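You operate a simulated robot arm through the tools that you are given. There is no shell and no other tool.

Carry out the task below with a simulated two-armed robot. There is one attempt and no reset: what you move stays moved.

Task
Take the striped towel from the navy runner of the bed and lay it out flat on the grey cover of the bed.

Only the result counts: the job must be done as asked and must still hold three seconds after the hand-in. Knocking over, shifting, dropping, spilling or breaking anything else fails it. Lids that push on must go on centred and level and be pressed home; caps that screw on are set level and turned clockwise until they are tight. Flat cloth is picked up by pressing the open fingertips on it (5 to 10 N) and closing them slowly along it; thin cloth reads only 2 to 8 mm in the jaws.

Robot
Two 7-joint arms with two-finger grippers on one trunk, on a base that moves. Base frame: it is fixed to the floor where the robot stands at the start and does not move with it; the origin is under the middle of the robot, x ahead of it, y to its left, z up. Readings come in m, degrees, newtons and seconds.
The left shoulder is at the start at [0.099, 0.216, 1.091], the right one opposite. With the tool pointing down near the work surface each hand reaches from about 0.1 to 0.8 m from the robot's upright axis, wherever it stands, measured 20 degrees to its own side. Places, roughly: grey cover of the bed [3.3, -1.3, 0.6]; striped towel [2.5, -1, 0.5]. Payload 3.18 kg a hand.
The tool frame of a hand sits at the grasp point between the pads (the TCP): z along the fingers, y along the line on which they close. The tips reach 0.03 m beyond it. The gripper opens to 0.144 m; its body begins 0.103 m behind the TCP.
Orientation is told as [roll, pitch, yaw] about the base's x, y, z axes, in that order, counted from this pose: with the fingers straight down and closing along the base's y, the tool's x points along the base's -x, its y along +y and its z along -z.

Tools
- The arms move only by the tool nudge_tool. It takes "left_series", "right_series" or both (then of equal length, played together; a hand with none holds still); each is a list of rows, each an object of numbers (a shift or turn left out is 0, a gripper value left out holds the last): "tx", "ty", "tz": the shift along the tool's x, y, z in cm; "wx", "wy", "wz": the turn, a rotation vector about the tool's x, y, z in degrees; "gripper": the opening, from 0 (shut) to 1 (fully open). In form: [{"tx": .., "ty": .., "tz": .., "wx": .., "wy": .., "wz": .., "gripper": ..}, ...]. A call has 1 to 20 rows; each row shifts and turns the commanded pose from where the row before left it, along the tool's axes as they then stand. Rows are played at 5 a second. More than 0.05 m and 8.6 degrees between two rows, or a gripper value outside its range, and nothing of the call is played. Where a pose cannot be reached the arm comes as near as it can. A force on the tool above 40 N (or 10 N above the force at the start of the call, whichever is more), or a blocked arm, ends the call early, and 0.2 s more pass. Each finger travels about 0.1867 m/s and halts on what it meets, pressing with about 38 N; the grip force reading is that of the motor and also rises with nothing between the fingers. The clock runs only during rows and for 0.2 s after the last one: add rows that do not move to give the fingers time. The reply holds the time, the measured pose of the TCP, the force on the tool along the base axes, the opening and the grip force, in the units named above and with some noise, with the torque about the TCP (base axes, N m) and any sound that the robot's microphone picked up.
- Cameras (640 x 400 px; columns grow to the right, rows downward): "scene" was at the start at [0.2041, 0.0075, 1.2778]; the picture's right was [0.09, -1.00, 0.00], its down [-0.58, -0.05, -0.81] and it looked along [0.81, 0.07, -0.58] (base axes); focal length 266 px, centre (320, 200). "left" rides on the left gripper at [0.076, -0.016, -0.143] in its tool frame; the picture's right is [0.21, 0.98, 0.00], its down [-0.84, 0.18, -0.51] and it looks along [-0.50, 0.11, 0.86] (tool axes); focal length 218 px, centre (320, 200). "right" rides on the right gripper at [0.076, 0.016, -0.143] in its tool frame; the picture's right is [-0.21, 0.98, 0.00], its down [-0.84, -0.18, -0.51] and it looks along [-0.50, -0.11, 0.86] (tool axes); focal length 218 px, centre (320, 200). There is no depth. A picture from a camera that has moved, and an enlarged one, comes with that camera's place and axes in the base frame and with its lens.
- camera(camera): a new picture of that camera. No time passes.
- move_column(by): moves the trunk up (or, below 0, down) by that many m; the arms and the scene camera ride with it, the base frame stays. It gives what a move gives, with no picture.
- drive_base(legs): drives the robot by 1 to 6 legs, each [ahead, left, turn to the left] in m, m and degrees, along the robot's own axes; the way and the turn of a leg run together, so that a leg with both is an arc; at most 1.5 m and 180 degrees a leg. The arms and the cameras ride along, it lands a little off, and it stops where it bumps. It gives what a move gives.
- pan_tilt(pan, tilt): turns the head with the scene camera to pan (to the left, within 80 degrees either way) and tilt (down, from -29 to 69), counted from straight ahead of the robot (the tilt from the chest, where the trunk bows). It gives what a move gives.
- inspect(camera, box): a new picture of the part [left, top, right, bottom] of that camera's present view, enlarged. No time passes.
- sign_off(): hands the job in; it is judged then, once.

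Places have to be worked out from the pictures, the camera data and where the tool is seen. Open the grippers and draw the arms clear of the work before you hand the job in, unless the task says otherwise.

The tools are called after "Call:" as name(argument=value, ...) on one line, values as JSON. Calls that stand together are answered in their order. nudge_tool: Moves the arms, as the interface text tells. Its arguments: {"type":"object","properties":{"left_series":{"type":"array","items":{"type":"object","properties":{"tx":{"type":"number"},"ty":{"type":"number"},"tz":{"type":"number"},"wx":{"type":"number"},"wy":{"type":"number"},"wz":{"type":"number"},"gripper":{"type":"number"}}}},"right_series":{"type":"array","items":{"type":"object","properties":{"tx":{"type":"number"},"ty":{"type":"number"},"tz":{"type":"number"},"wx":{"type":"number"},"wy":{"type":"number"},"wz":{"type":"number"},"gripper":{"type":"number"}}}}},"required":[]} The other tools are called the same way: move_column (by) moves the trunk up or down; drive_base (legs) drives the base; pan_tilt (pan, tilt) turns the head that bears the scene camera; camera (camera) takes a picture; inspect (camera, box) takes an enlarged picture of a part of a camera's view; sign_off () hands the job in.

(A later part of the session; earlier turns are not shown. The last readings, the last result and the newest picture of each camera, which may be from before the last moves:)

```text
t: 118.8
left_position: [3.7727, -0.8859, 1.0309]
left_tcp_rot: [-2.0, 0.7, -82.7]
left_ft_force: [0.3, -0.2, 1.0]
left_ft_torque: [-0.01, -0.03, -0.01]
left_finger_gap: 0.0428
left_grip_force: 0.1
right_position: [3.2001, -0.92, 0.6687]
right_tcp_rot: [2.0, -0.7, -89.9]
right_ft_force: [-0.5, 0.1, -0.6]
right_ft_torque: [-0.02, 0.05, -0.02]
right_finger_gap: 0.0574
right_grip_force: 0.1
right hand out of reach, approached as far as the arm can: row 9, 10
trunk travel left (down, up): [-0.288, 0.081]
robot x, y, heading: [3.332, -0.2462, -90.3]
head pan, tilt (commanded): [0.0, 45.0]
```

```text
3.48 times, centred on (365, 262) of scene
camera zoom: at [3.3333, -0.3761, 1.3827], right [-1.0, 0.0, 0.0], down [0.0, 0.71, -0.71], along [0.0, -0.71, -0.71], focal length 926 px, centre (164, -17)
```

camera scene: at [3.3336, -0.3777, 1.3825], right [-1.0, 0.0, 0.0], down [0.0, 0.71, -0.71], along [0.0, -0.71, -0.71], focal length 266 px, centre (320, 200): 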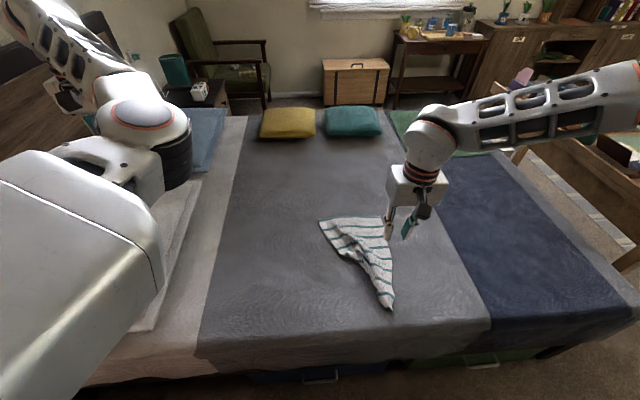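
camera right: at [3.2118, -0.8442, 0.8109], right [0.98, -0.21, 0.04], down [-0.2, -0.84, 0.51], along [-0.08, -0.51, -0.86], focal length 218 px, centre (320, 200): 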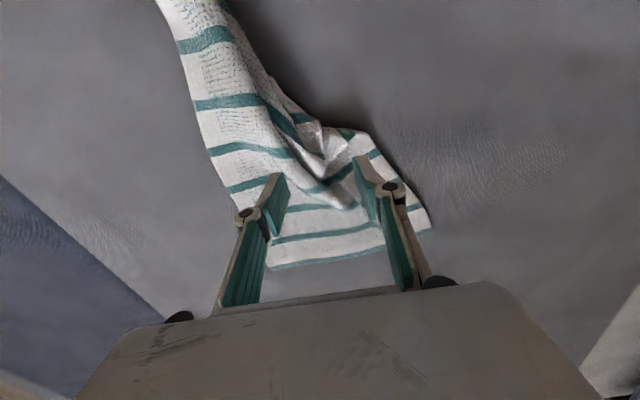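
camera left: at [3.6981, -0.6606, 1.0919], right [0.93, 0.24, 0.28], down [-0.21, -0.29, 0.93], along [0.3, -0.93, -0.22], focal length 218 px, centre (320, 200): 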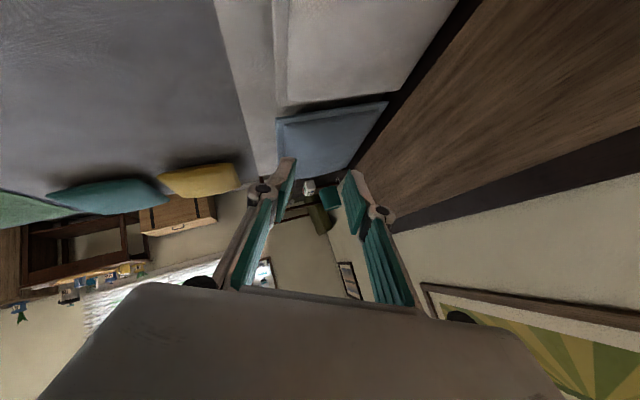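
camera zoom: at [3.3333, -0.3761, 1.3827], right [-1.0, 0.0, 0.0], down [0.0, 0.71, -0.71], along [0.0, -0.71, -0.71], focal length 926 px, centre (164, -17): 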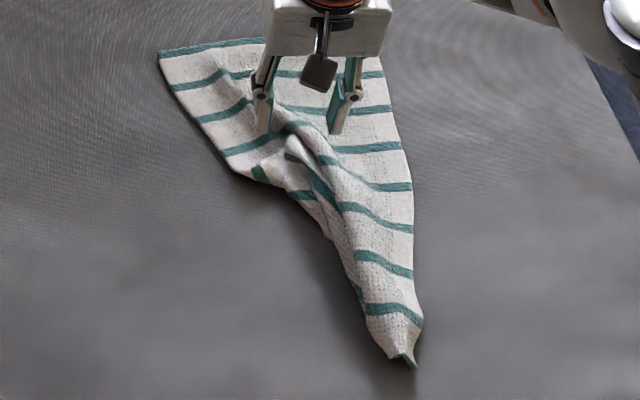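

The close view confirms the tongue is the near-left corner, its tip just outward of the hand. The trunk is too high for the right arm to reach down here, so I raise the hand 6 cm relative to the body and lower the trunk 0.1 m.

Call:
nudge_tool(right_series=[{"tz": -3}, {"tz": -3}, {}])

Call:
move_column(by=-0.1)

Call:
camera(camera="scene")

```text
t: 119.6
left_position: [3.7739, -0.8856, 1.0306]
left_tcp_rot: [-2.1, 0.8, -82.7]
left_ft_force: [-0.6, -0.5, -1.2]
left_ft_torque: [0.01, 0.01, -0.01]
left_finger_gap: 0.0431
left_grip_force: 0.1
right_position: [3.1968, -0.9178, 0.7286]
right_tcp_rot: [1.9, -0.4, -89.9]
right_ft_force: [0.6, 0.2, 0.3]
right_ft_torque: [-0.03, 0.0, -0.02]
right_finger_gap: 0.0575
right_grip_force: 0.0
trunk travel left (down, up): [-0.288, 0.081]
robot x, y, heading: [3.3343, -0.2477, -90.3]
head pan, tilt (commanded): [0.0, 45.0]
```

```text
t: 120.9
left_position: [3.837, -0.8566, 0.91]
left_tcp_rot: [0.7, 3.3, -76.6]
left_ft_force: [0.2, 0.5, -0.7]
left_ft_torque: [-0.01, -0.01, -0.02]
left_finger_gap: 0.0431
left_grip_force: 0.0
right_position: [3.1977, -0.9186, 0.6268]
right_tcp_rot: [1.9, -0.5, -89.8]
right_ft_force: [0.3, 0.3, 0.1]
right_ft_torque: [-0.02, 0.01, 0.01]
right_finger_gap: 0.0573
right_grip_force: 0.1
trunk travel left (down, up): [-0.188, 0.181]
robot x, y, heading: [3.3375, -0.2502, -90.3]
head pan, tilt (commanded): [0.0, 45.0]
```

```text
taken
camera scene: at [3.3335, -0.4348, 1.2789], right [-1.0, 0.0, 0.0], down [0.0, 0.71, -0.71], along [0.0, -0.71, -0.71], focal length 266 px, centre (320, 200)
```

scene: 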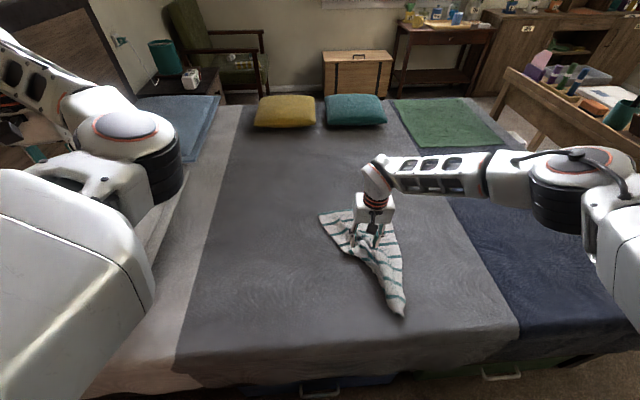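

The right hand is now at z = 0.627 with room to go lower. I shift it 1.5 cm outward and narrow the opening, then check the view.

Call:
nudge_tool(right_series=[{"tx": -1.4, "ty": 0.6, "gripper": 0.32}, {"tz": 0.8}, {}])

Call:
inspect(camera="right", box=[220, 80, 420, 205])

Call:
inspect(camera="scene", box=[310, 190, 430, 270])

```text
t: 121.7
left_position: [3.8403, -0.8591, 0.9219]
left_tcp_rot: [0.3, 1.8, -76.0]
left_ft_force: [0.2, -0.4, 0.2]
left_ft_torque: [0.02, 0.0, -0.01]
left_finger_gap: 0.0431
left_grip_force: 0.1
right_position: [3.2026, -0.9322, 0.6191]
right_tcp_rot: [1.9, -0.4, -89.8]
right_ft_force: [0.1, -0.5, 0.0]
right_ft_torque: [0.0, -0.02, 0.0]
right_finger_gap: 0.0458
right_grip_force: 0.0
trunk travel left (down, up): [-0.188, 0.181]
robot x, y, heading: [3.3362, -0.25, -90.3]
head pan, tilt (commanded): [0.0, 45.0]
```

```text
3.20 times, centred on (320, 142) of right
camera zoom: at [3.2154, -0.8567, 0.7605], right [0.98, -0.21, 0.03], down [-0.2, -0.84, 0.51], along [-0.08, -0.5, -0.86], focal length 698 px, centre (320, 384)
```

zoom: 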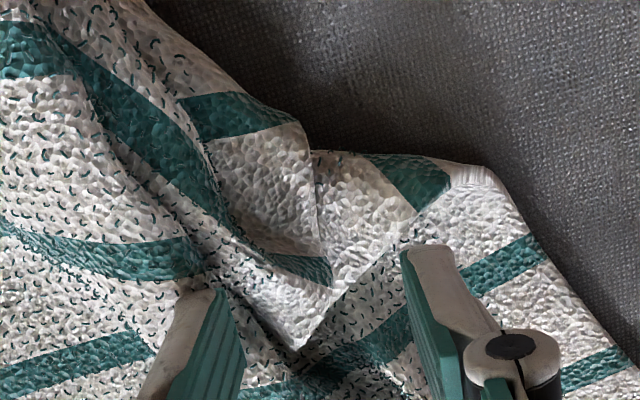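

```text
5.00 times, centred on (370, 230) of scene
camera zoom: at [3.3334, -0.4354, 1.2787], right [-1.0, 0.0, 0.0], down [0.0, 0.71, -0.71], along [0.0, -0.71, -0.71], focal length 1331 px, centre (70, 50)
```

zoom: 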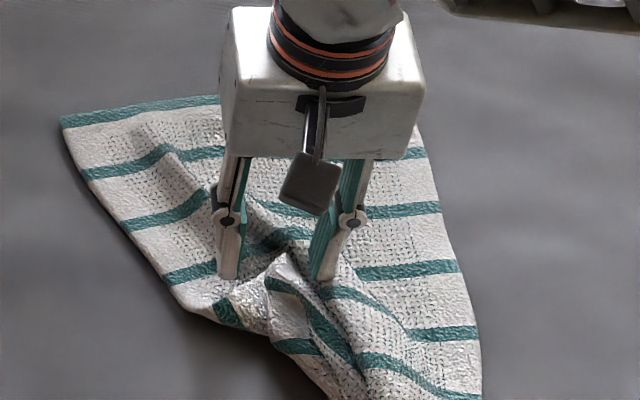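

The tongue tip sits between the fingertips. I centre 0.4 cm, lower 1 cm so the tips are just above the lower layer, and close slowly on the tongue.

Call:
nudge_tool(right_series=[{"ty": -0.4}, {"tz": 0.5}, {"tz": 0.5}, {"gripper": 0.28}, {"gripper": 0.24}, {"gripper": 0.2}, {"gripper": 0.16}, {"gripper": 0.12}, {"gripper": 0.09}, {"gripper": 0.06}, {"gripper": 0.03}, {"gripper": 0.0}, {}, {}])

Call:
inspect(camera="right", box=[220, 80, 420, 205])

Call:
inspect(camera="scene", box=[310, 190, 430, 270])

```text
t: 124.7
left_position: [3.8423, -0.8597, 0.9254]
left_tcp_rot: [-1.2, 1.3, -75.4]
left_ft_force: [0.1, -0.2, -0.2]
left_ft_torque: [0.02, 0.03, 0.0]
left_finger_gap: 0.0432
left_grip_force: 0.2
right_position: [3.201, -0.9327, 0.6077]
right_tcp_rot: [1.9, -0.4, -89.9]
right_ft_force: [-0.9, 0.3, 1.0]
right_ft_torque: [0.01, 0.0, -0.06]
right_finger_gap: 0.0043
right_grip_force: 39.4
trunk travel left (down, up): [-0.188, 0.181]
robot x, y, heading: [3.3341, -0.2473, -90.3]
head pan, tilt (commanded): [0.0, 45.0]
```

```text
3.20 times, centred on (320, 142) of right
camera zoom: at [3.2119, -0.8568, 0.7505], right [0.98, -0.21, 0.03], down [-0.2, -0.84, 0.51], along [-0.08, -0.5, -0.86], focal length 698 px, centre (320, 384)
```

zoom: 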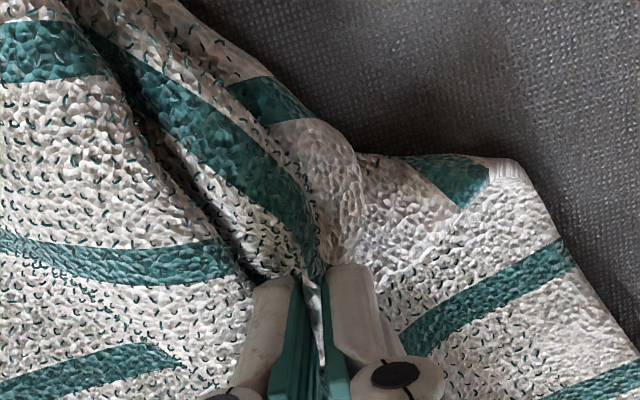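

```text
5.00 times, centred on (370, 230) of scene
camera zoom: at [3.3335, -0.4353, 1.2787], right [-1.0, 0.0, 0.0], down [0.0, 0.71, -0.71], along [0.0, -0.71, -0.71], focal length 1331 px, centre (70, 50)
```

zoom: 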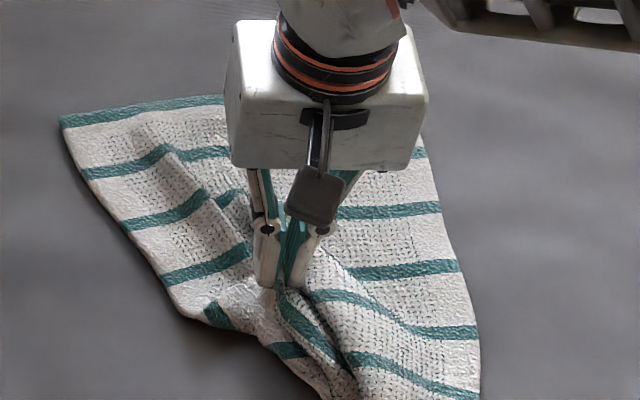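

The jaws hold 4.3 mm of cloth — the tongue. I lift 8 cm to see which part comes up.

Call:
nudge_tool(right_series=[{"tz": -1.5}, {"tz": -1.5}, {"tz": -1.5}, {"tz": -1.5}, {"tz": -2}, {}])

Call:
camera(camera="right")

Call:
inspect(camera="scene", box=[300, 170, 440, 330])

```text
t: 126.1
left_position: [3.8424, -0.8594, 0.9264]
left_tcp_rot: [-1.4, 1.4, -75.4]
left_ft_force: [-1.0, 0.1, -0.2]
left_ft_torque: [0.0, 0.02, -0.02]
left_finger_gap: 0.0432
left_grip_force: 0.1
right_position: [3.1984, -0.932, 0.6886]
right_tcp_rot: [2.1, -0.4, -89.8]
right_ft_force: [0.4, 0.2, -0.6]
right_ft_torque: [0.0, 0.08, -0.01]
right_finger_gap: 0.0072
right_grip_force: 37.1
trunk travel left (down, up): [-0.188, 0.181]
robot x, y, heading: [3.3362, -0.2481, -90.2]
head pan, tilt (commanded): [0.0, 45.0]
```

```text
taken
camera right: at [3.209, -0.8557, 0.8308], right [0.98, -0.21, 0.03], down [-0.2, -0.84, 0.51], along [-0.08, -0.5, -0.86], focal length 218 px, centre (320, 200)
```

right: 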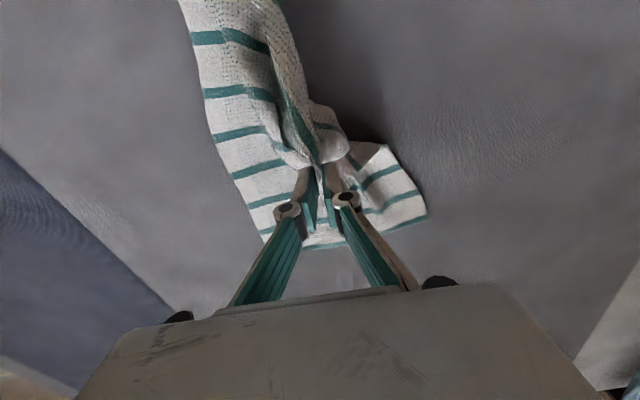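

```text
2.50 times, centred on (370, 250) of scene
camera zoom: at [3.3335, -0.4356, 1.2785], right [-1.0, 0.0, 0.0], down [0.0, 0.71, -0.71], along [0.0, -0.71, -0.71], focal length 666 px, centre (195, 75)
```

zoom: 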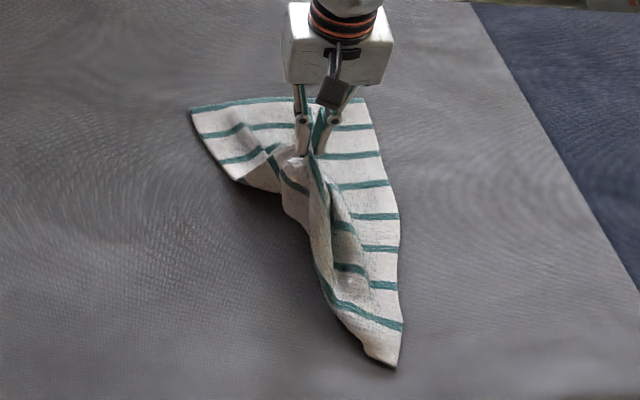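

The near-left corner is lifted and the near edge runs cleanly from it to the near-right corner. I carry it diagonally to its place near (3.36, -0.71) by driving the base back and left, keeping the arm rigid.

Call:
drive_base(legs=[[-0.21, 0.15, 0]])

Call:
camera(camera="scene")

Call:
camera(camera="right")

```text
t: 127.4
left_position: [3.9178, -0.7617, 0.925]
left_tcp_rot: [-1.5, 1.4, -74.9]
left_ft_force: [0.5, 0.4, 0.2]
left_ft_torque: [-0.07, 0.05, -0.02]
left_finger_gap: 0.0432
left_grip_force: 0.1
right_position: [3.2664, -0.8374, 0.6912]
right_tcp_rot: [2.0, -0.6, -90.2]
right_ft_force: [-3.5, -0.3, 1.4]
right_ft_torque: [-0.04, 0.15, 0.02]
right_finger_gap: 0.0068
right_grip_force: 44.9
trunk travel left (down, up): [-0.188, 0.181]
robot x, y, heading: [3.4054, -0.1535, -90.4]
head pan, tilt (commanded): [0.0, 45.0]
stopped in leg 1: the robot was blocked; the commanded pose is now the measured one
```

```text
taken
camera scene: at [3.4038, -0.3386, 1.2795], right [-1.0, 0.01, 0.0], down [0.0, 0.71, -0.71], along [0.0, -0.71, -0.71], focal length 266 px, centre (320, 200)
```

scene: 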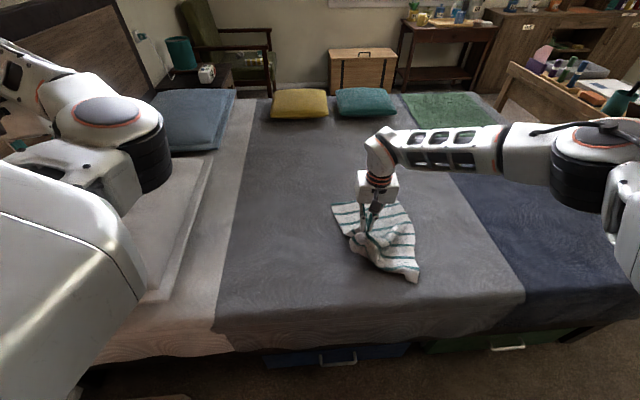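

```text
taken
camera right: at [3.278, -0.7598, 0.8329], right [0.98, -0.21, 0.04], down [-0.2, -0.84, 0.51], along [-0.08, -0.51, -0.86], focal length 218 px, centre (320, 200)
```

right: 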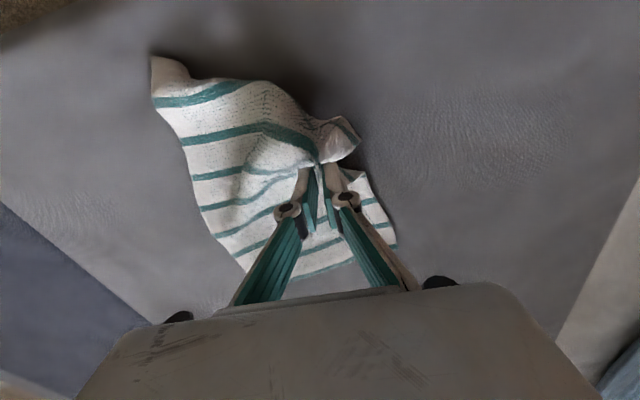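

The base reports being blocked at (3.405, -0.154), partway. I look left to see what is in the way before moving anything.

Call:
camera(camera="left")

Call:
pan_tilt(pan=70, tilt=30)

Call:
camera(camera="scene")

```text
taken
camera left: at [3.8879, -0.6938, 1.0698], right [0.89, 0.46, -0.02], down [0.41, -0.77, 0.48], along [0.2, -0.44, -0.88], focal length 218 px, centre (320, 200)
```

left: 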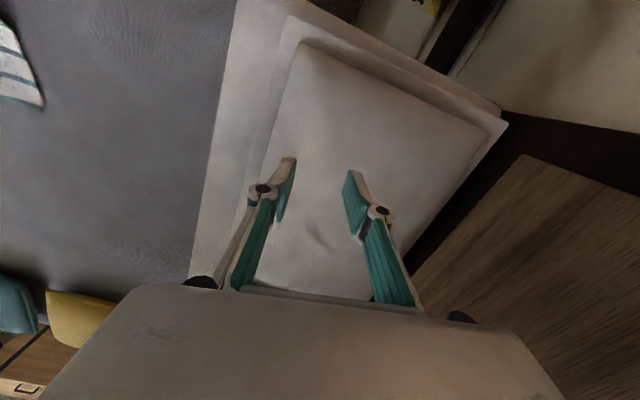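

```text
t: 128.8
left_position: [3.9163, -0.7639, 0.9233]
left_tcp_rot: [-1.5, 1.5, -75.0]
left_ft_force: [-1.1, -0.1, 0.2]
left_ft_torque: [-0.01, 0.0, 0.01]
left_finger_gap: 0.0433
left_grip_force: 0.0
right_position: [3.2636, -0.836, 0.6883]
right_tcp_rot: [2.0, -0.4, -90.2]
right_ft_force: [-0.6, -0.6, -0.2]
right_ft_torque: [0.0, 0.05, -0.02]
right_finger_gap: 0.0064
right_grip_force: 43.8
trunk travel left (down, up): [-0.188, 0.181]
robot x, y, heading: [3.4026, -0.1529, -90.4]
head pan, tilt (commanded): [70.0, 30.0]
```

```text
taken
camera scene: at [3.4881, -0.2913, 1.3013], right [-0.35, -0.94, 0.0], down [-0.47, 0.17, -0.87], along [0.81, -0.3, -0.5], focal length 266 px, centre (320, 200)
```

scene: 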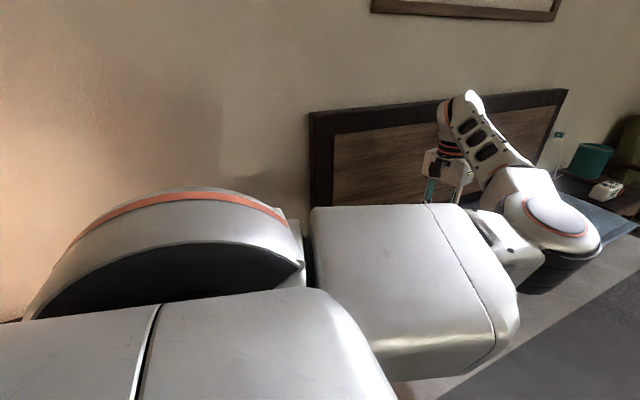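

Nothing is visibly touching: the left hand hovers above the pillow and the base has free floor around it. I try a very small step in the same direction to see if it is really obstructed.

Call:
drive_base(legs=[[-0.04, 0, 0]])

```text
t: 129.7
left_position: [3.9163, -0.7242, 0.9245]
left_tcp_rot: [-1.5, 1.3, -75.0]
left_ft_force: [0.6, -0.1, 0.1]
left_ft_torque: [-0.06, 0.0, 0.03]
left_finger_gap: 0.0433
left_grip_force: 0.0
right_position: [3.2637, -0.7959, 0.6877]
right_tcp_rot: [1.8, -0.4, -90.1]
right_ft_force: [0.8, -1.6, 1.1]
right_ft_torque: [-0.23, -0.61, -0.04]
right_finger_gap: 0.0025
right_grip_force: 30.0
trunk travel left (down, up): [-0.188, 0.181]
robot x, y, heading: [3.4068, -0.1147, -90.4]
head pan, tilt (commanded): [70.0, 30.0]
```

Backward is free. Now a small 3 cm step to the left to test that direction.

Call:
drive_base(legs=[[0, 0.03, 0]])

Call:
pan_tilt(pan=0, tilt=45)

Call:
camera(camera="scene")

Call:
camera(camera="right")

```text
t: 130.7
left_position: [3.9467, -0.7254, 0.9223]
left_tcp_rot: [-1.6, 1.6, -75.0]
left_ft_force: [0.9, -0.6, 0.2]
left_ft_torque: [0.03, 0.01, 0.01]
left_finger_gap: 0.0433
left_grip_force: 0.1
right_position: [3.2947, -0.7972, 0.6878]
right_tcp_rot: [1.9, -0.4, -90.2]
right_ft_force: [-1.1, -0.2, -0.4]
right_ft_torque: [-0.03, -0.1, -0.03]
right_finger_gap: 0.003
right_grip_force: 30.6
trunk travel left (down, up): [-0.188, 0.181]
robot x, y, heading: [3.4337, -0.1124, -90.5]
head pan, tilt (commanded): [70.0, 30.0]
```

```text
t: 132.1
left_position: [3.9459, -0.7251, 0.9227]
left_tcp_rot: [-1.5, 1.5, -75.0]
left_ft_force: [0.9, 0.2, 0.4]
left_ft_torque: [0.0, 0.03, 0.0]
left_finger_gap: 0.0432
left_grip_force: 0.1
right_position: [3.2936, -0.7965, 0.6878]
right_tcp_rot: [1.9, -0.4, -90.2]
right_ft_force: [4.0, 2.1, 2.6]
right_ft_torque: [-0.11, -0.33, -0.03]
right_finger_gap: 0.002
right_grip_force: 30.6
trunk travel left (down, up): [-0.188, 0.181]
robot x, y, heading: [3.4345, -0.1116, -90.5]
head pan, tilt (commanded): [0.0, 45.0]
```

```text
taken
camera scene: at [3.433, -0.3016, 1.2787], right [-1.0, 0.01, 0.0], down [0.0, 0.71, -0.71], along [0.0, -0.71, -0.71], focal length 266 px, centre (320, 200)
```

scene: 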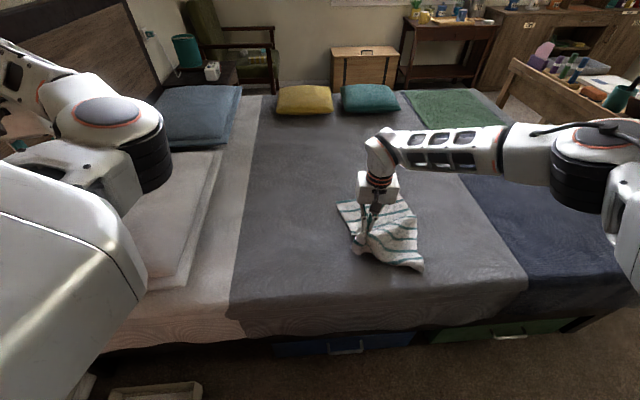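

```text
taken
camera right: at [3.3064, -0.7215, 0.83], right [0.98, -0.21, 0.03], down [-0.2, -0.84, 0.51], along [-0.08, -0.5, -0.86], focal length 218 px, centre (320, 200)
```

right: 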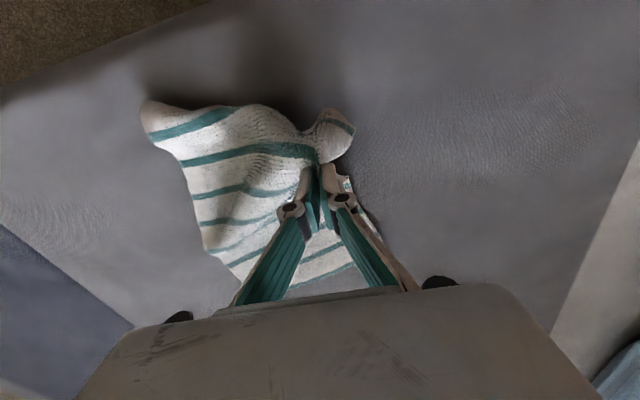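

Left works too, so the earlier stop was transient. The corner is at (3.29, -0.80); I continue to its target with 8 cm back and then 5 cm left.

Call:
drive_base(legs=[[-0.08, 0, 0]])

Call:
drive_base(legs=[[0, 0.05, 0]])

Call:
camera(camera="scene")

Call:
camera(camera="right")

```text
t: 133.2
left_position: [3.9474, -0.6448, 0.9242]
left_tcp_rot: [-1.4, 1.5, -75.0]
left_ft_force: [0.1, 0.1, 0.4]
left_ft_torque: [-0.06, -0.03, -0.03]
left_finger_gap: 0.0429
left_grip_force: 0.1
right_position: [3.2948, -0.7172, 0.6887]
right_tcp_rot: [1.9, -0.4, -90.2]
right_ft_force: [0.0, -0.5, -1.2]
right_ft_torque: [0.03, 0.05, 0.0]
right_finger_gap: 0.0068
right_grip_force: 38.1
trunk travel left (down, up): [-0.188, 0.181]
robot x, y, heading: [3.4334, -0.0366, -90.3]
head pan, tilt (commanded): [0.0, 45.0]
```

```text
t: 134.3
left_position: [3.997, -0.6453, 0.9234]
left_tcp_rot: [-1.5, 1.4, -75.0]
left_ft_force: [0.6, -0.4, -0.2]
left_ft_torque: [-0.01, 0.01, -0.05]
left_finger_gap: 0.0433
left_grip_force: 0.0
right_position: [3.3439, -0.7175, 0.6884]
right_tcp_rot: [1.8, -0.3, -90.2]
right_ft_force: [-0.8, -1.0, 0.3]
right_ft_torque: [0.07, -0.18, 0.0]
right_finger_gap: 0.0031
right_grip_force: 30.4
trunk travel left (down, up): [-0.188, 0.181]
robot x, y, heading: [3.4833, -0.0379, -90.4]
head pan, tilt (commanded): [0.0, 45.0]
```

```text
taken
camera scene: at [3.4834, -0.2225, 1.2787], right [-1.0, 0.01, 0.0], down [0.0, 0.71, -0.71], along [0.0, -0.71, -0.71], focal length 266 px, centre (320, 200)
```

scene: 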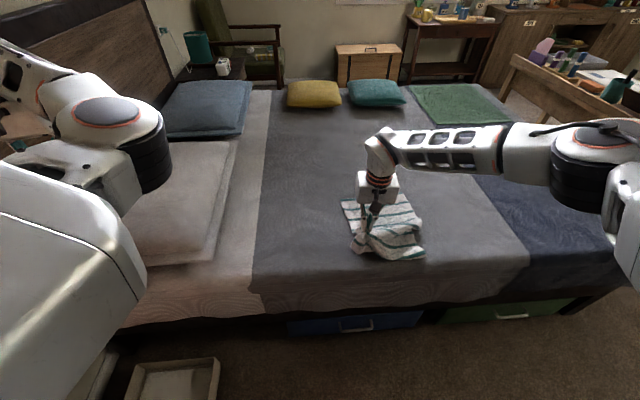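

```text
taken
camera right: at [3.3566, -0.6425, 0.8303], right [0.98, -0.21, 0.03], down [-0.2, -0.84, 0.51], along [-0.08, -0.5, -0.86], focal length 218 px, centre (320, 200)
```

right: 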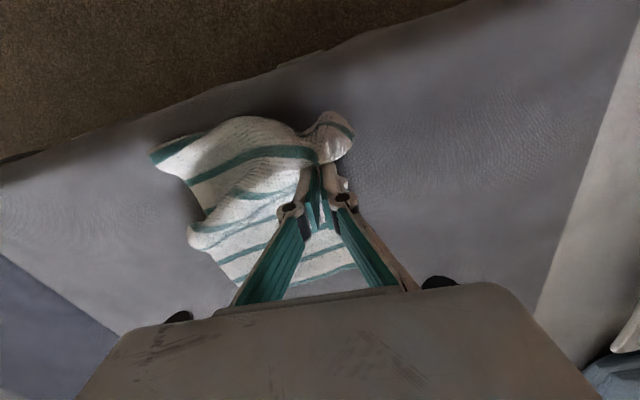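

The towel slides easily: the far edge has been dragged to y ≈ -0.95, so single-corner pulling isn't a good way to finish. I set this corner down gently and release, then recover the left arm for a proper two-handed lay.

Call:
nudge_tool(right_series=[{"tz": 2, "tx": -1}, {"tz": 2, "tx": -1}, {"tz": 2, "tx": -1}, {"tz": 1.8}, {}, {"gripper": 0.06}, {"gripper": 0.12}, {"gripper": 0.2}, {}, {"tz": -2}, {"tz": -3}, {"tz": -4}, {"tz": -4}, {"tz": -4}, {}])

Call:
camera(camera="scene")

Call:
camera(camera="right")

```text
t: 137.5
left_position: [3.9969, -0.6455, 0.9224]
left_tcp_rot: [-1.5, 1.6, -75.0]
left_ft_force: [-0.3, -0.5, -0.2]
left_ft_torque: [0.05, 0.02, 0.02]
left_finger_gap: 0.0433
left_grip_force: 0.2
right_position: [3.3384, -0.7462, 0.7791]
right_tcp_rot: [1.8, -0.3, -90.2]
right_ft_force: [0.0, 0.3, -0.6]
right_ft_torque: [-0.02, 0.04, -0.03]
right_finger_gap: 0.0286
right_grip_force: 0.0
trunk travel left (down, up): [-0.188, 0.181]
robot x, y, heading: [3.4858, -0.0309, -90.3]
head pan, tilt (commanded): [0.0, 45.0]
```

```text
taken
camera scene: at [3.4828, -0.2232, 1.2784], right [-1.0, 0.01, 0.0], down [0.0, 0.71, -0.71], along [0.0, -0.71, -0.71], focal length 266 px, centre (320, 200)
```

scene: 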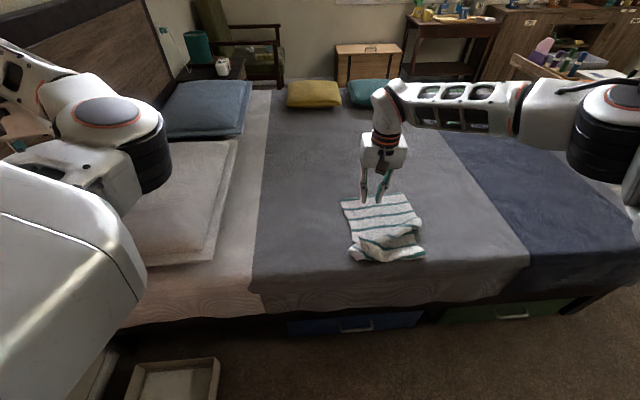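

```text
taken
camera right: at [3.3517, -0.6708, 0.9216], right [0.98, -0.21, 0.03], down [-0.2, -0.84, 0.51], along [-0.08, -0.5, -0.86], focal length 218 px, centre (320, 200)
```

right: 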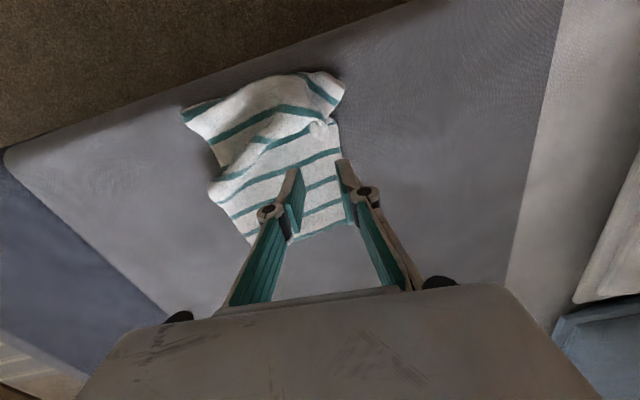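

Now all four corners are visible and the towel is just buckled along its length. I zoom in for the exact state.

Call:
nudge_tool(right_series=[{"ty": -4}, {"ty": -4}, {"ty": -4}, {"ty": -4}, {"ty": -4}, {}])

Call:
inspect(camera="scene", box=[320, 180, 450, 275])

Call:
inspect(camera="right", box=[300, 40, 560, 260])

```text
t: 138.9
left_position: [3.9963, -0.6452, 0.9232]
left_tcp_rot: [-1.4, 1.5, -75.0]
left_ft_force: [0.3, -0.2, 0.3]
left_ft_torque: [-0.01, 0.01, 0.0]
left_finger_gap: 0.043
left_grip_force: 0.1
right_position: [3.1909, -0.7481, 0.7771]
right_tcp_rot: [1.9, -0.5, -90.2]
right_ft_force: [0.2, 0.2, -0.7]
right_ft_torque: [-0.02, -0.02, -0.01]
right_finger_gap: 0.0288
right_grip_force: 0.1
right hand out of reach, approached as far as the arm can: row 4, 5
trunk travel left (down, up): [-0.188, 0.181]
robot x, y, heading: [3.4833, -0.0296, -90.5]
head pan, tilt (commanded): [0.0, 45.0]
```

```text
4.21 times, centred on (385, 228) of scene
camera zoom: at [3.4829, -0.2226, 1.2786], right [-1.0, 0.01, 0.0], down [0.0, 0.71, -0.71], along [0.0, -0.71, -0.71], focal length 1121 px, centre (46, 84)
```

zoom: 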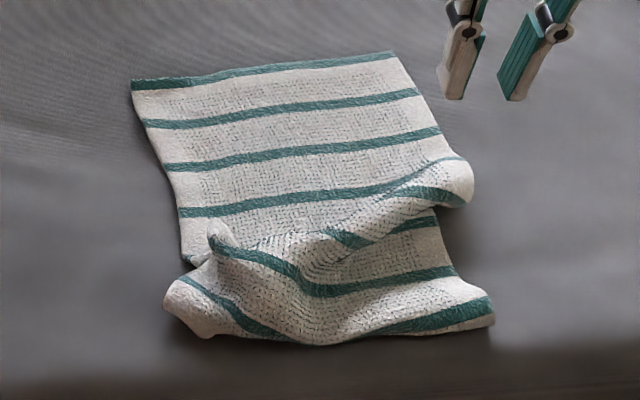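

```text
1.82 times, centred on (430, 150) of right
camera zoom: at [3.2036, -0.6721, 0.9186], right [0.98, -0.21, 0.03], down [-0.2, -0.84, 0.51], along [-0.08, -0.5, -0.86], focal length 397 px, centre (120, 291)
```

zoom: 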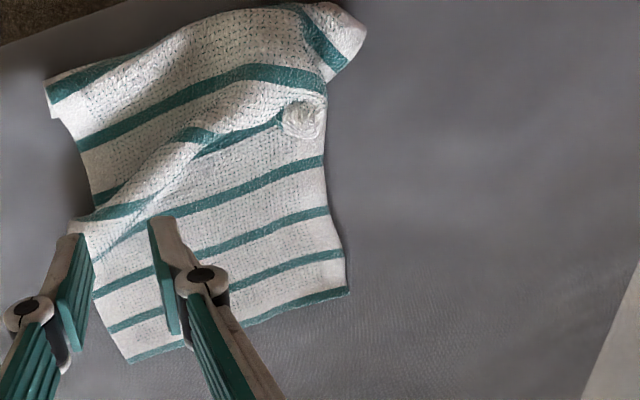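

The towel is now well spread with just one cross-pleat in the middle; pulling the far edge outward ~0.15 m will open it. I move the base closer so the right hand can pinch the middle of the far edge near (3.285, -0.94).

Call:
drive_base(legs=[[0.2, 0.02, 0]])

Call:
camera(camera="scene")

Call:
camera(camera="right")

```text
t: 140.5
left_position: [4.0167, -0.8448, 0.9235]
left_tcp_rot: [-1.5, 1.6, -74.8]
left_ft_force: [0.7, 0.0, -0.2]
left_ft_torque: [0.04, 0.0, 0.01]
left_finger_gap: 0.0431
left_grip_force: 0.1
right_position: [3.2125, -0.9501, 0.7757]
right_tcp_rot: [1.9, -0.5, -90.1]
right_ft_force: [-0.5, -0.5, 0.0]
right_ft_torque: [-0.02, 0.02, 0.02]
right_finger_gap: 0.0287
right_grip_force: 0.2
trunk travel left (down, up): [-0.188, 0.181]
robot x, y, heading: [3.5009, -0.2325, -90.4]
head pan, tilt (commanded): [0.0, 45.0]
```

```text
taken
camera scene: at [3.5023, -0.4238, 1.2786], right [-1.0, 0.0, 0.0], down [0.0, 0.71, -0.71], along [0.0, -0.71, -0.71], focal length 266 px, centre (320, 200)
```

scene: 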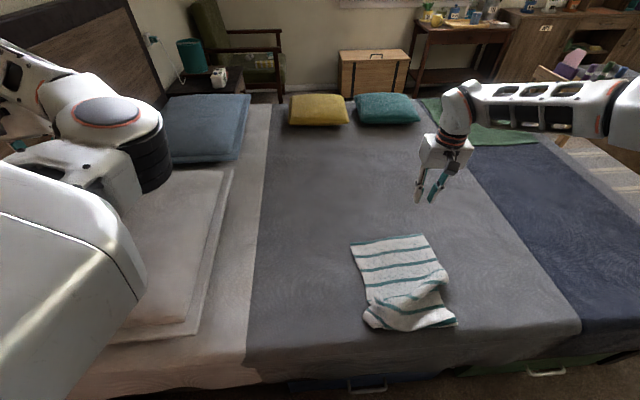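

```text
taken
camera right: at [3.2248, -0.8741, 0.9184], right [0.98, -0.21, 0.03], down [-0.2, -0.84, 0.51], along [-0.08, -0.5, -0.86], focal length 218 px, centre (320, 200)
```

right: 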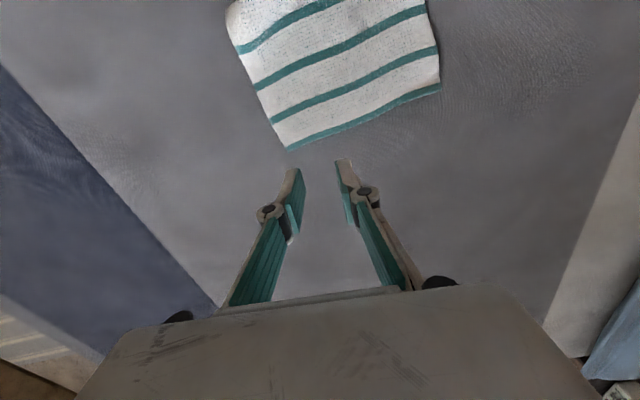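

The far edge runs from (3.17, -0.97) to (3.40, -0.935). I position the right hand over its middle, 2 cm inside the edge, and descend close to the cloth.

Call:
nudge_tool(right_series=[{"ty": 3.5, "tx": 1.0, "gripper": 0.3}, {"ty": 3.4, "tx": 0.9}, {"tz": 4}, {"tz": 4}, {"tz": 4}, {"tz": 4}, {}])

Call:
camera(camera="right")

Call:
inspect(camera="scene", box=[330, 200, 470, 340])

```text
t: 142.1
left_position: [4.0174, -0.8431, 0.9234]
left_tcp_rot: [-1.4, 1.5, -74.7]
left_ft_force: [0.7, -0.2, -0.2]
left_ft_torque: [-0.02, -0.02, 0.02]
left_finger_gap: 0.0432
left_grip_force: 0.1
right_position: [3.2876, -0.9329, 0.6178]
right_tcp_rot: [1.9, -0.5, -90.1]
right_ft_force: [0.3, 1.0, -0.5]
right_ft_torque: [0.01, 0.03, 0.0]
right_finger_gap: 0.0431
right_grip_force: 0.0
trunk travel left (down, up): [-0.188, 0.181]
robot x, y, heading: [3.5025, -0.2357, -90.3]
head pan, tilt (commanded): [0.0, 45.0]
```

```text
taken
camera right: at [3.2996, -0.8572, 0.7592], right [0.98, -0.21, 0.03], down [-0.2, -0.84, 0.51], along [-0.08, -0.51, -0.86], focal length 218 px, centre (320, 200)
```

right: 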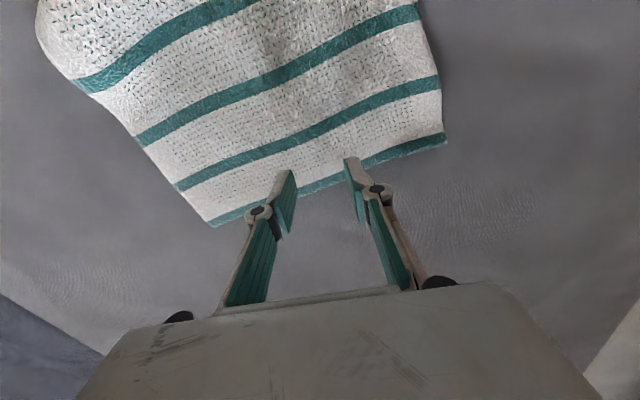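

```text
2.86 times, centred on (400, 270) of scene
camera zoom: at [3.5022, -0.4226, 1.2789], right [-1.0, 0.0, 0.0], down [0.0, 0.71, -0.71], along [0.0, -0.71, -0.71], focal length 761 px, centre (91, 0)
```

zoom: 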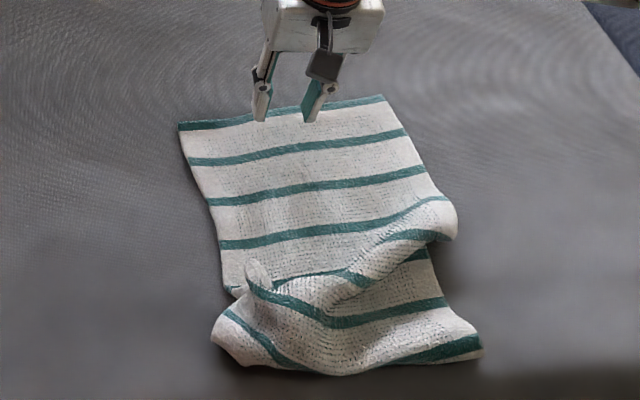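

The fingers will land about 2 cm inside the far edge, centred. I lower to contact and press.

Call:
nudge_tool(right_series=[{"tz": 1.0}, {"tz": 0.6}, {"tz": 0.4}, {"tz": 0.3}, {"tz": 0.2}, {}])

```text
t: 143.5
left_position: [4.0181, -0.8433, 0.9237]
left_tcp_rot: [-1.5, 1.5, -74.8]
left_ft_force: [-0.4, -0.3, 0.0]
left_ft_torque: [0.0, 0.03, 0.01]
left_finger_gap: 0.0433
left_grip_force: 0.2
right_position: [3.2871, -0.933, 0.5941]
right_tcp_rot: [1.9, -0.6, -90.1]
right_ft_force: [1.1, -0.5, 2.7]
right_ft_torque: [0.01, 0.06, -0.02]
right_finger_gap: 0.0429
right_grip_force: 0.0
trunk travel left (down, up): [-0.188, 0.181]
robot x, y, heading: [3.5068, -0.2317, -90.2]
head pan, tilt (commanded): [0.0, 45.0]
```

Light contact at 2.7 N. I press 2.5 mm further to reach around 10 N.

Call:
nudge_tool(right_series=[{"tz": 0.2}, {"tz": 0.08}, {}])

```text
t: 144.3
left_position: [4.0166, -0.8434, 0.9253]
left_tcp_rot: [-1.5, 1.5, -74.8]
left_ft_force: [0.1, -0.5, -0.2]
left_ft_torque: [-0.02, -0.01, 0.02]
left_finger_gap: 0.0433
left_grip_force: 0.0
right_position: [3.286, -0.9333, 0.5933]
right_tcp_rot: [1.9, -0.8, -90.3]
right_ft_force: [-0.3, 2.1, 13.0]
right_ft_torque: [0.05, 0.21, -0.08]
right_finger_gap: 0.0396
right_grip_force: 0.1
trunk travel left (down, up): [-0.188, 0.181]
robot x, y, heading: [3.5028, -0.2346, -90.2]
head pan, tilt (commanded): [0.0, 45.0]
```

13 N, about what worked before. I ease slightly and close slowly.

Call:
nudge_tool(right_series=[{"tz": -0.04, "gripper": 0.285}, {"gripper": 0.27}, {"gripper": 0.255}, {"gripper": 0.24}, {"gripper": 0.225}, {"gripper": 0.21}, {"gripper": 0.195}, {"gripper": 0.18}, {"gripper": 0.165}, {"gripper": 0.15}, {"gripper": 0.135}, {"gripper": 0.12}])

Call:
inspect(camera="right", box=[220, 100, 440, 238])

```text
t: 146.9
left_position: [4.0171, -0.8432, 0.9244]
left_tcp_rot: [-1.5, 1.5, -74.8]
left_ft_force: [0.2, -0.4, 0.2]
left_ft_torque: [0.02, -0.02, -0.05]
left_finger_gap: 0.0433
left_grip_force: 0.1
right_position: [3.2868, -0.9332, 0.5928]
right_tcp_rot: [1.9, -0.5, -90.1]
right_ft_force: [-1.5, 0.7, 9.8]
right_ft_torque: [-0.01, 0.05, 0.04]
right_finger_gap: 0.0156
right_grip_force: 0.2
trunk travel left (down, up): [-0.188, 0.181]
robot x, y, heading: [3.5047, -0.2372, -90.4]
head pan, tilt (commanded): [0.0, 45.0]
```

```text
2.90 times, centred on (330, 169) of right
camera zoom: at [3.2996, -0.8562, 0.7339], right [0.98, -0.21, 0.03], down [-0.2, -0.84, 0.51], along [-0.08, -0.5, -0.86], focal length 633 px, centre (291, 290)
```

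zoom: 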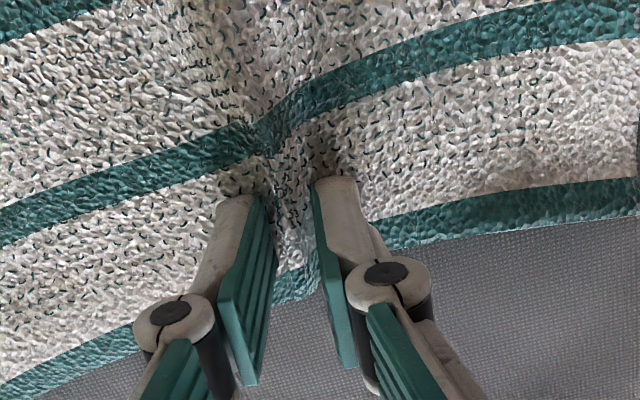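

The cloth is folding up between the fingers. I finish closing.

Call:
nudge_tool(right_series=[{"gripper": 0.105}, {"gripper": 0.09}, {"gripper": 0.075}, {"gripper": 0.06}, {"gripper": 0.045}, {"gripper": 0.03}, {"gripper": 0.015}, {"gripper": 0.0}, {}, {}])

Call:
inspect(camera="right", box=[220, 100, 440, 238])

```text
t: 149.1
left_position: [4.0181, -0.844, 0.9243]
left_tcp_rot: [-1.5, 1.5, -74.8]
left_ft_force: [-1.0, 1.1, 0.2]
left_ft_torque: [0.01, 0.01, 0.01]
left_finger_gap: 0.0436
left_grip_force: 0.0
right_position: [3.2877, -0.9323, 0.5922]
right_tcp_rot: [1.9, -0.5, -90.1]
right_ft_force: [1.0, 0.0, 1.4]
right_ft_torque: [0.05, -0.1, 0.01]
right_finger_gap: 0.0038
right_grip_force: 33.1
trunk travel left (down, up): [-0.188, 0.181]
robot x, y, heading: [3.5039, -0.2347, -90.4]
head pan, tilt (commanded): [0.0, 45.0]
```

```text
2.90 times, centred on (330, 169) of right
camera zoom: at [3.2994, -0.8569, 0.7338], right [0.98, -0.21, 0.03], down [-0.2, -0.84, 0.51], along [-0.08, -0.5, -0.86], focal length 633 px, centre (291, 290)
```

zoom: 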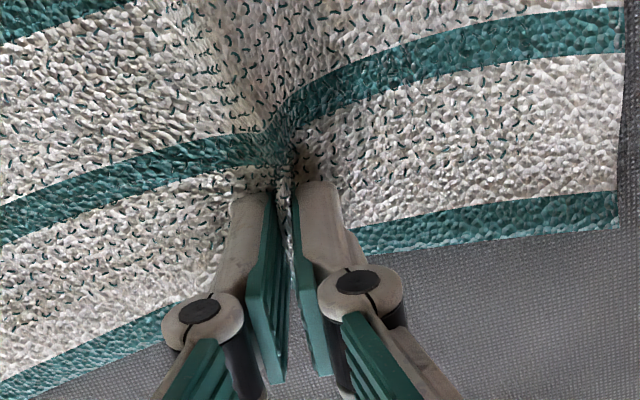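

The far edge is held (3.8 mm, 33 N). I lift it 1 cm and drive 12 cm forward to draw the towel out.

Call:
nudge_tool(right_series=[{"tz": -0.6}, {"tz": -0.6}, {}])

Call:
drive_base(legs=[[0.06, 0, 0], [0.06, 0, 0]])

Call:
inspect(camera="scene", box=[330, 200, 490, 360])

Call:
camera(camera="right")

```text
t: 149.9
left_position: [4.0173, -0.8455, 0.9227]
left_tcp_rot: [-1.5, 1.5, -74.8]
left_ft_force: [-0.2, -0.1, 0.3]
left_ft_torque: [0.0, 0.0, 0.04]
left_finger_gap: 0.0431
left_grip_force: 0.1
right_position: [3.2864, -0.9332, 0.6036]
right_tcp_rot: [2.0, -0.6, -90.2]
right_ft_force: [0.5, -0.7, -1.7]
right_ft_torque: [0.06, -0.03, 0.0]
right_finger_gap: 0.007
right_grip_force: 35.4
trunk travel left (down, up): [-0.188, 0.181]
robot x, y, heading: [3.5026, -0.2351, -90.3]
head pan, tilt (commanded): [0.0, 45.0]
```

```text
t: 151.4
left_position: [4.0156, -0.9169, 0.9231]
left_tcp_rot: [-1.5, 1.6, -74.8]
left_ft_force: [-0.9, -0.2, 0.2]
left_ft_torque: [-0.01, 0.0, 0.02]
left_finger_gap: 0.0432
left_grip_force: 0.0
right_position: [3.2866, -1.0052, 0.6046]
right_tcp_rot: [1.9, -0.5, -90.1]
right_ft_force: [0.5, 0.0, 0.7]
right_ft_torque: [-0.02, 0.0, 0.05]
right_finger_gap: 0.0046
right_grip_force: 35.8
trunk travel left (down, up): [-0.188, 0.181]
robot x, y, heading: [3.5029, -0.3092, -90.2]
head pan, tilt (commanded): [0.0, 45.0]
stopped in leg 2: the robot was blocked; the commanded pose is now the measured one
```

```text
2.50 times, centred on (410, 280) of scene
camera zoom: at [3.5015, -0.495, 1.2788], right [-1.0, 0.0, 0.0], down [0.0, 0.71, -0.71], along [0.0, -0.71, -0.71], focal length 666 px, centre (95, 0)
```

zoom: 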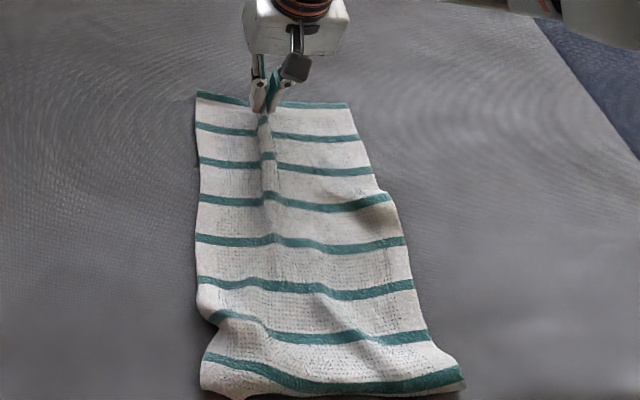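

```text
taken
camera right: at [3.2979, -0.9281, 0.7457], right [0.98, -0.21, 0.03], down [-0.2, -0.84, 0.51], along [-0.08, -0.5, -0.86], focal length 218 px, centre (320, 200)
```

right: 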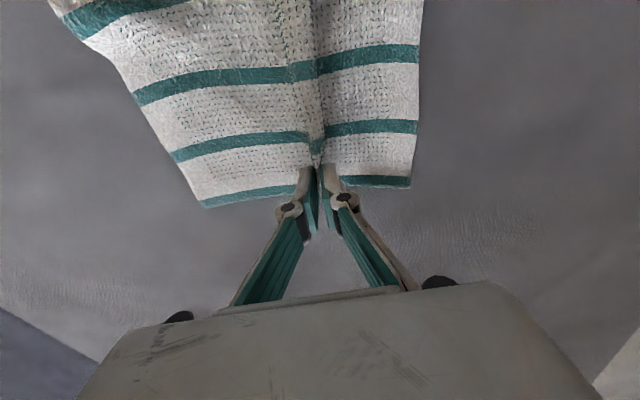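

The towel opened out almost flat after 7 cm of pull, when the base touched something at y ≈ -0.31. I pull the remaining few centimetres with the arm, tilting the fingers outward to keep it within reach.

Call:
nudge_tool(right_series=[{"tx": -1.0, "wy": -5}, {"tx": -0.996, "tz": 0.087, "wy": -5}, {"tx": -0.985, "tz": 0.174, "wy": -5}, {"tx": -0.966, "tz": 0.259, "wy": -5}, {"tx": -0.94, "tz": 0.342, "wy": -5}, {}])

Call:
inspect(camera="scene", box=[330, 200, 490, 360])

```text
t: 152.8
left_position: [4.0156, -0.9167, 0.9214]
left_tcp_rot: [-1.5, 1.5, -74.9]
left_ft_force: [0.3, -0.1, 0.2]
left_ft_torque: [-0.03, 0.04, 0.02]
left_finger_gap: 0.0432
left_grip_force: 0.0
right_position: [3.2861, -1.0546, 0.6016]
right_tcp_rot: [2.1, -25.6, -91.1]
right_ft_force: [0.7, 1.1, 1.0]
right_ft_torque: [0.09, 0.01, 0.01]
right_finger_gap: 0.0044
right_grip_force: 35.8
trunk travel left (down, up): [-0.188, 0.181]
robot x, y, heading: [3.5042, -0.311, -90.4]
head pan, tilt (commanded): [0.0, 45.0]
```

```text
2.50 times, centred on (410, 280) of scene
camera zoom: at [3.5016, -0.4954, 1.2787], right [-1.0, 0.0, 0.0], down [0.0, 0.71, -0.71], along [0.0, -0.71, -0.71], focal length 666 px, centre (95, 0)
```

zoom: 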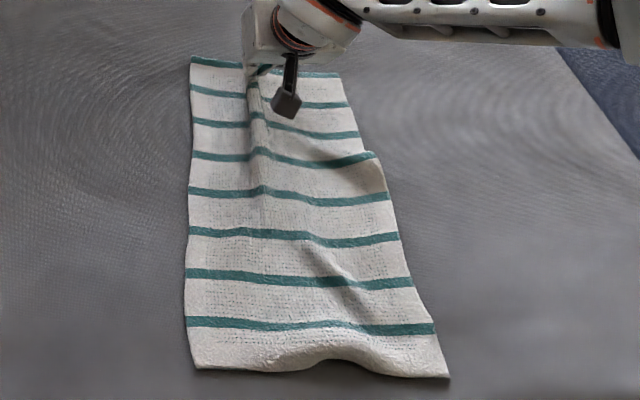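

Nearly flat now, lying from y ≈ -0.70 to -1.09. I pull 4 cm more to take out the rest of the slack and move it a little further onto the bed.

Call:
nudge_tool(right_series=[{"tx": -0.906, "tz": 0.423, "wy": -5}, {"tx": -0.866, "tz": 0.5, "wy": -5}, {"tx": -0.819, "tz": 0.574}, {"tx": -0.819, "tz": 0.574}, {}])

Call:
inspect(camera="scene", box=[330, 200, 490, 360])

Call:
camera(camera="scene")

```text
t: 154.0
left_position: [4.0158, -0.9167, 0.9224]
left_tcp_rot: [-1.5, 1.5, -74.7]
left_ft_force: [-0.1, 0.3, 0.4]
left_ft_torque: [0.0, -0.02, 0.0]
left_finger_gap: 0.0434
left_grip_force: 0.1
right_position: [3.2851, -1.0949, 0.6038]
right_tcp_rot: [2.3, -35.6, -91.4]
right_ft_force: [-0.3, 0.4, 0.8]
right_ft_torque: [0.09, 0.01, 0.02]
right_finger_gap: 0.0043
right_grip_force: 36.1
trunk travel left (down, up): [-0.188, 0.181]
robot x, y, heading: [3.5026, -0.3081, -90.3]
head pan, tilt (commanded): [0.0, 45.0]
```

```text
2.50 times, centred on (410, 280) of scene
camera zoom: at [3.5016, -0.4955, 1.2787], right [-1.0, 0.0, 0.0], down [0.0, 0.71, -0.71], along [0.0, -0.71, -0.71], focal length 666 px, centre (95, 0)
```

zoom: 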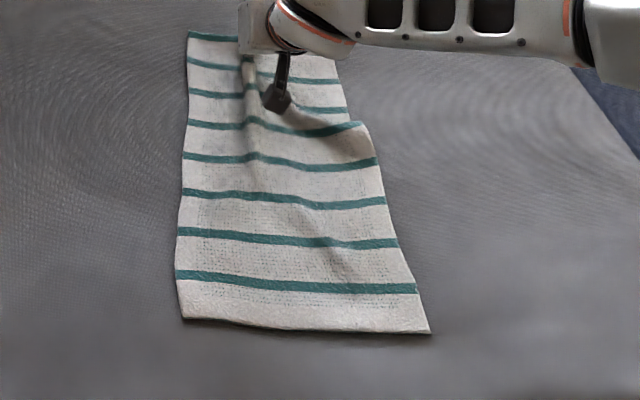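

```text
taken
camera scene: at [3.5016, -0.4955, 1.2787], right [-1.0, 0.0, 0.0], down [0.0, 0.71, -0.71], along [0.0, -0.71, -0.71], focal length 266 px, centre (320, 200)
```

scene: 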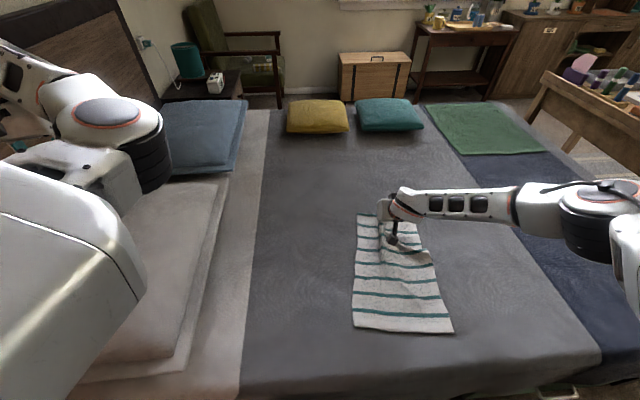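

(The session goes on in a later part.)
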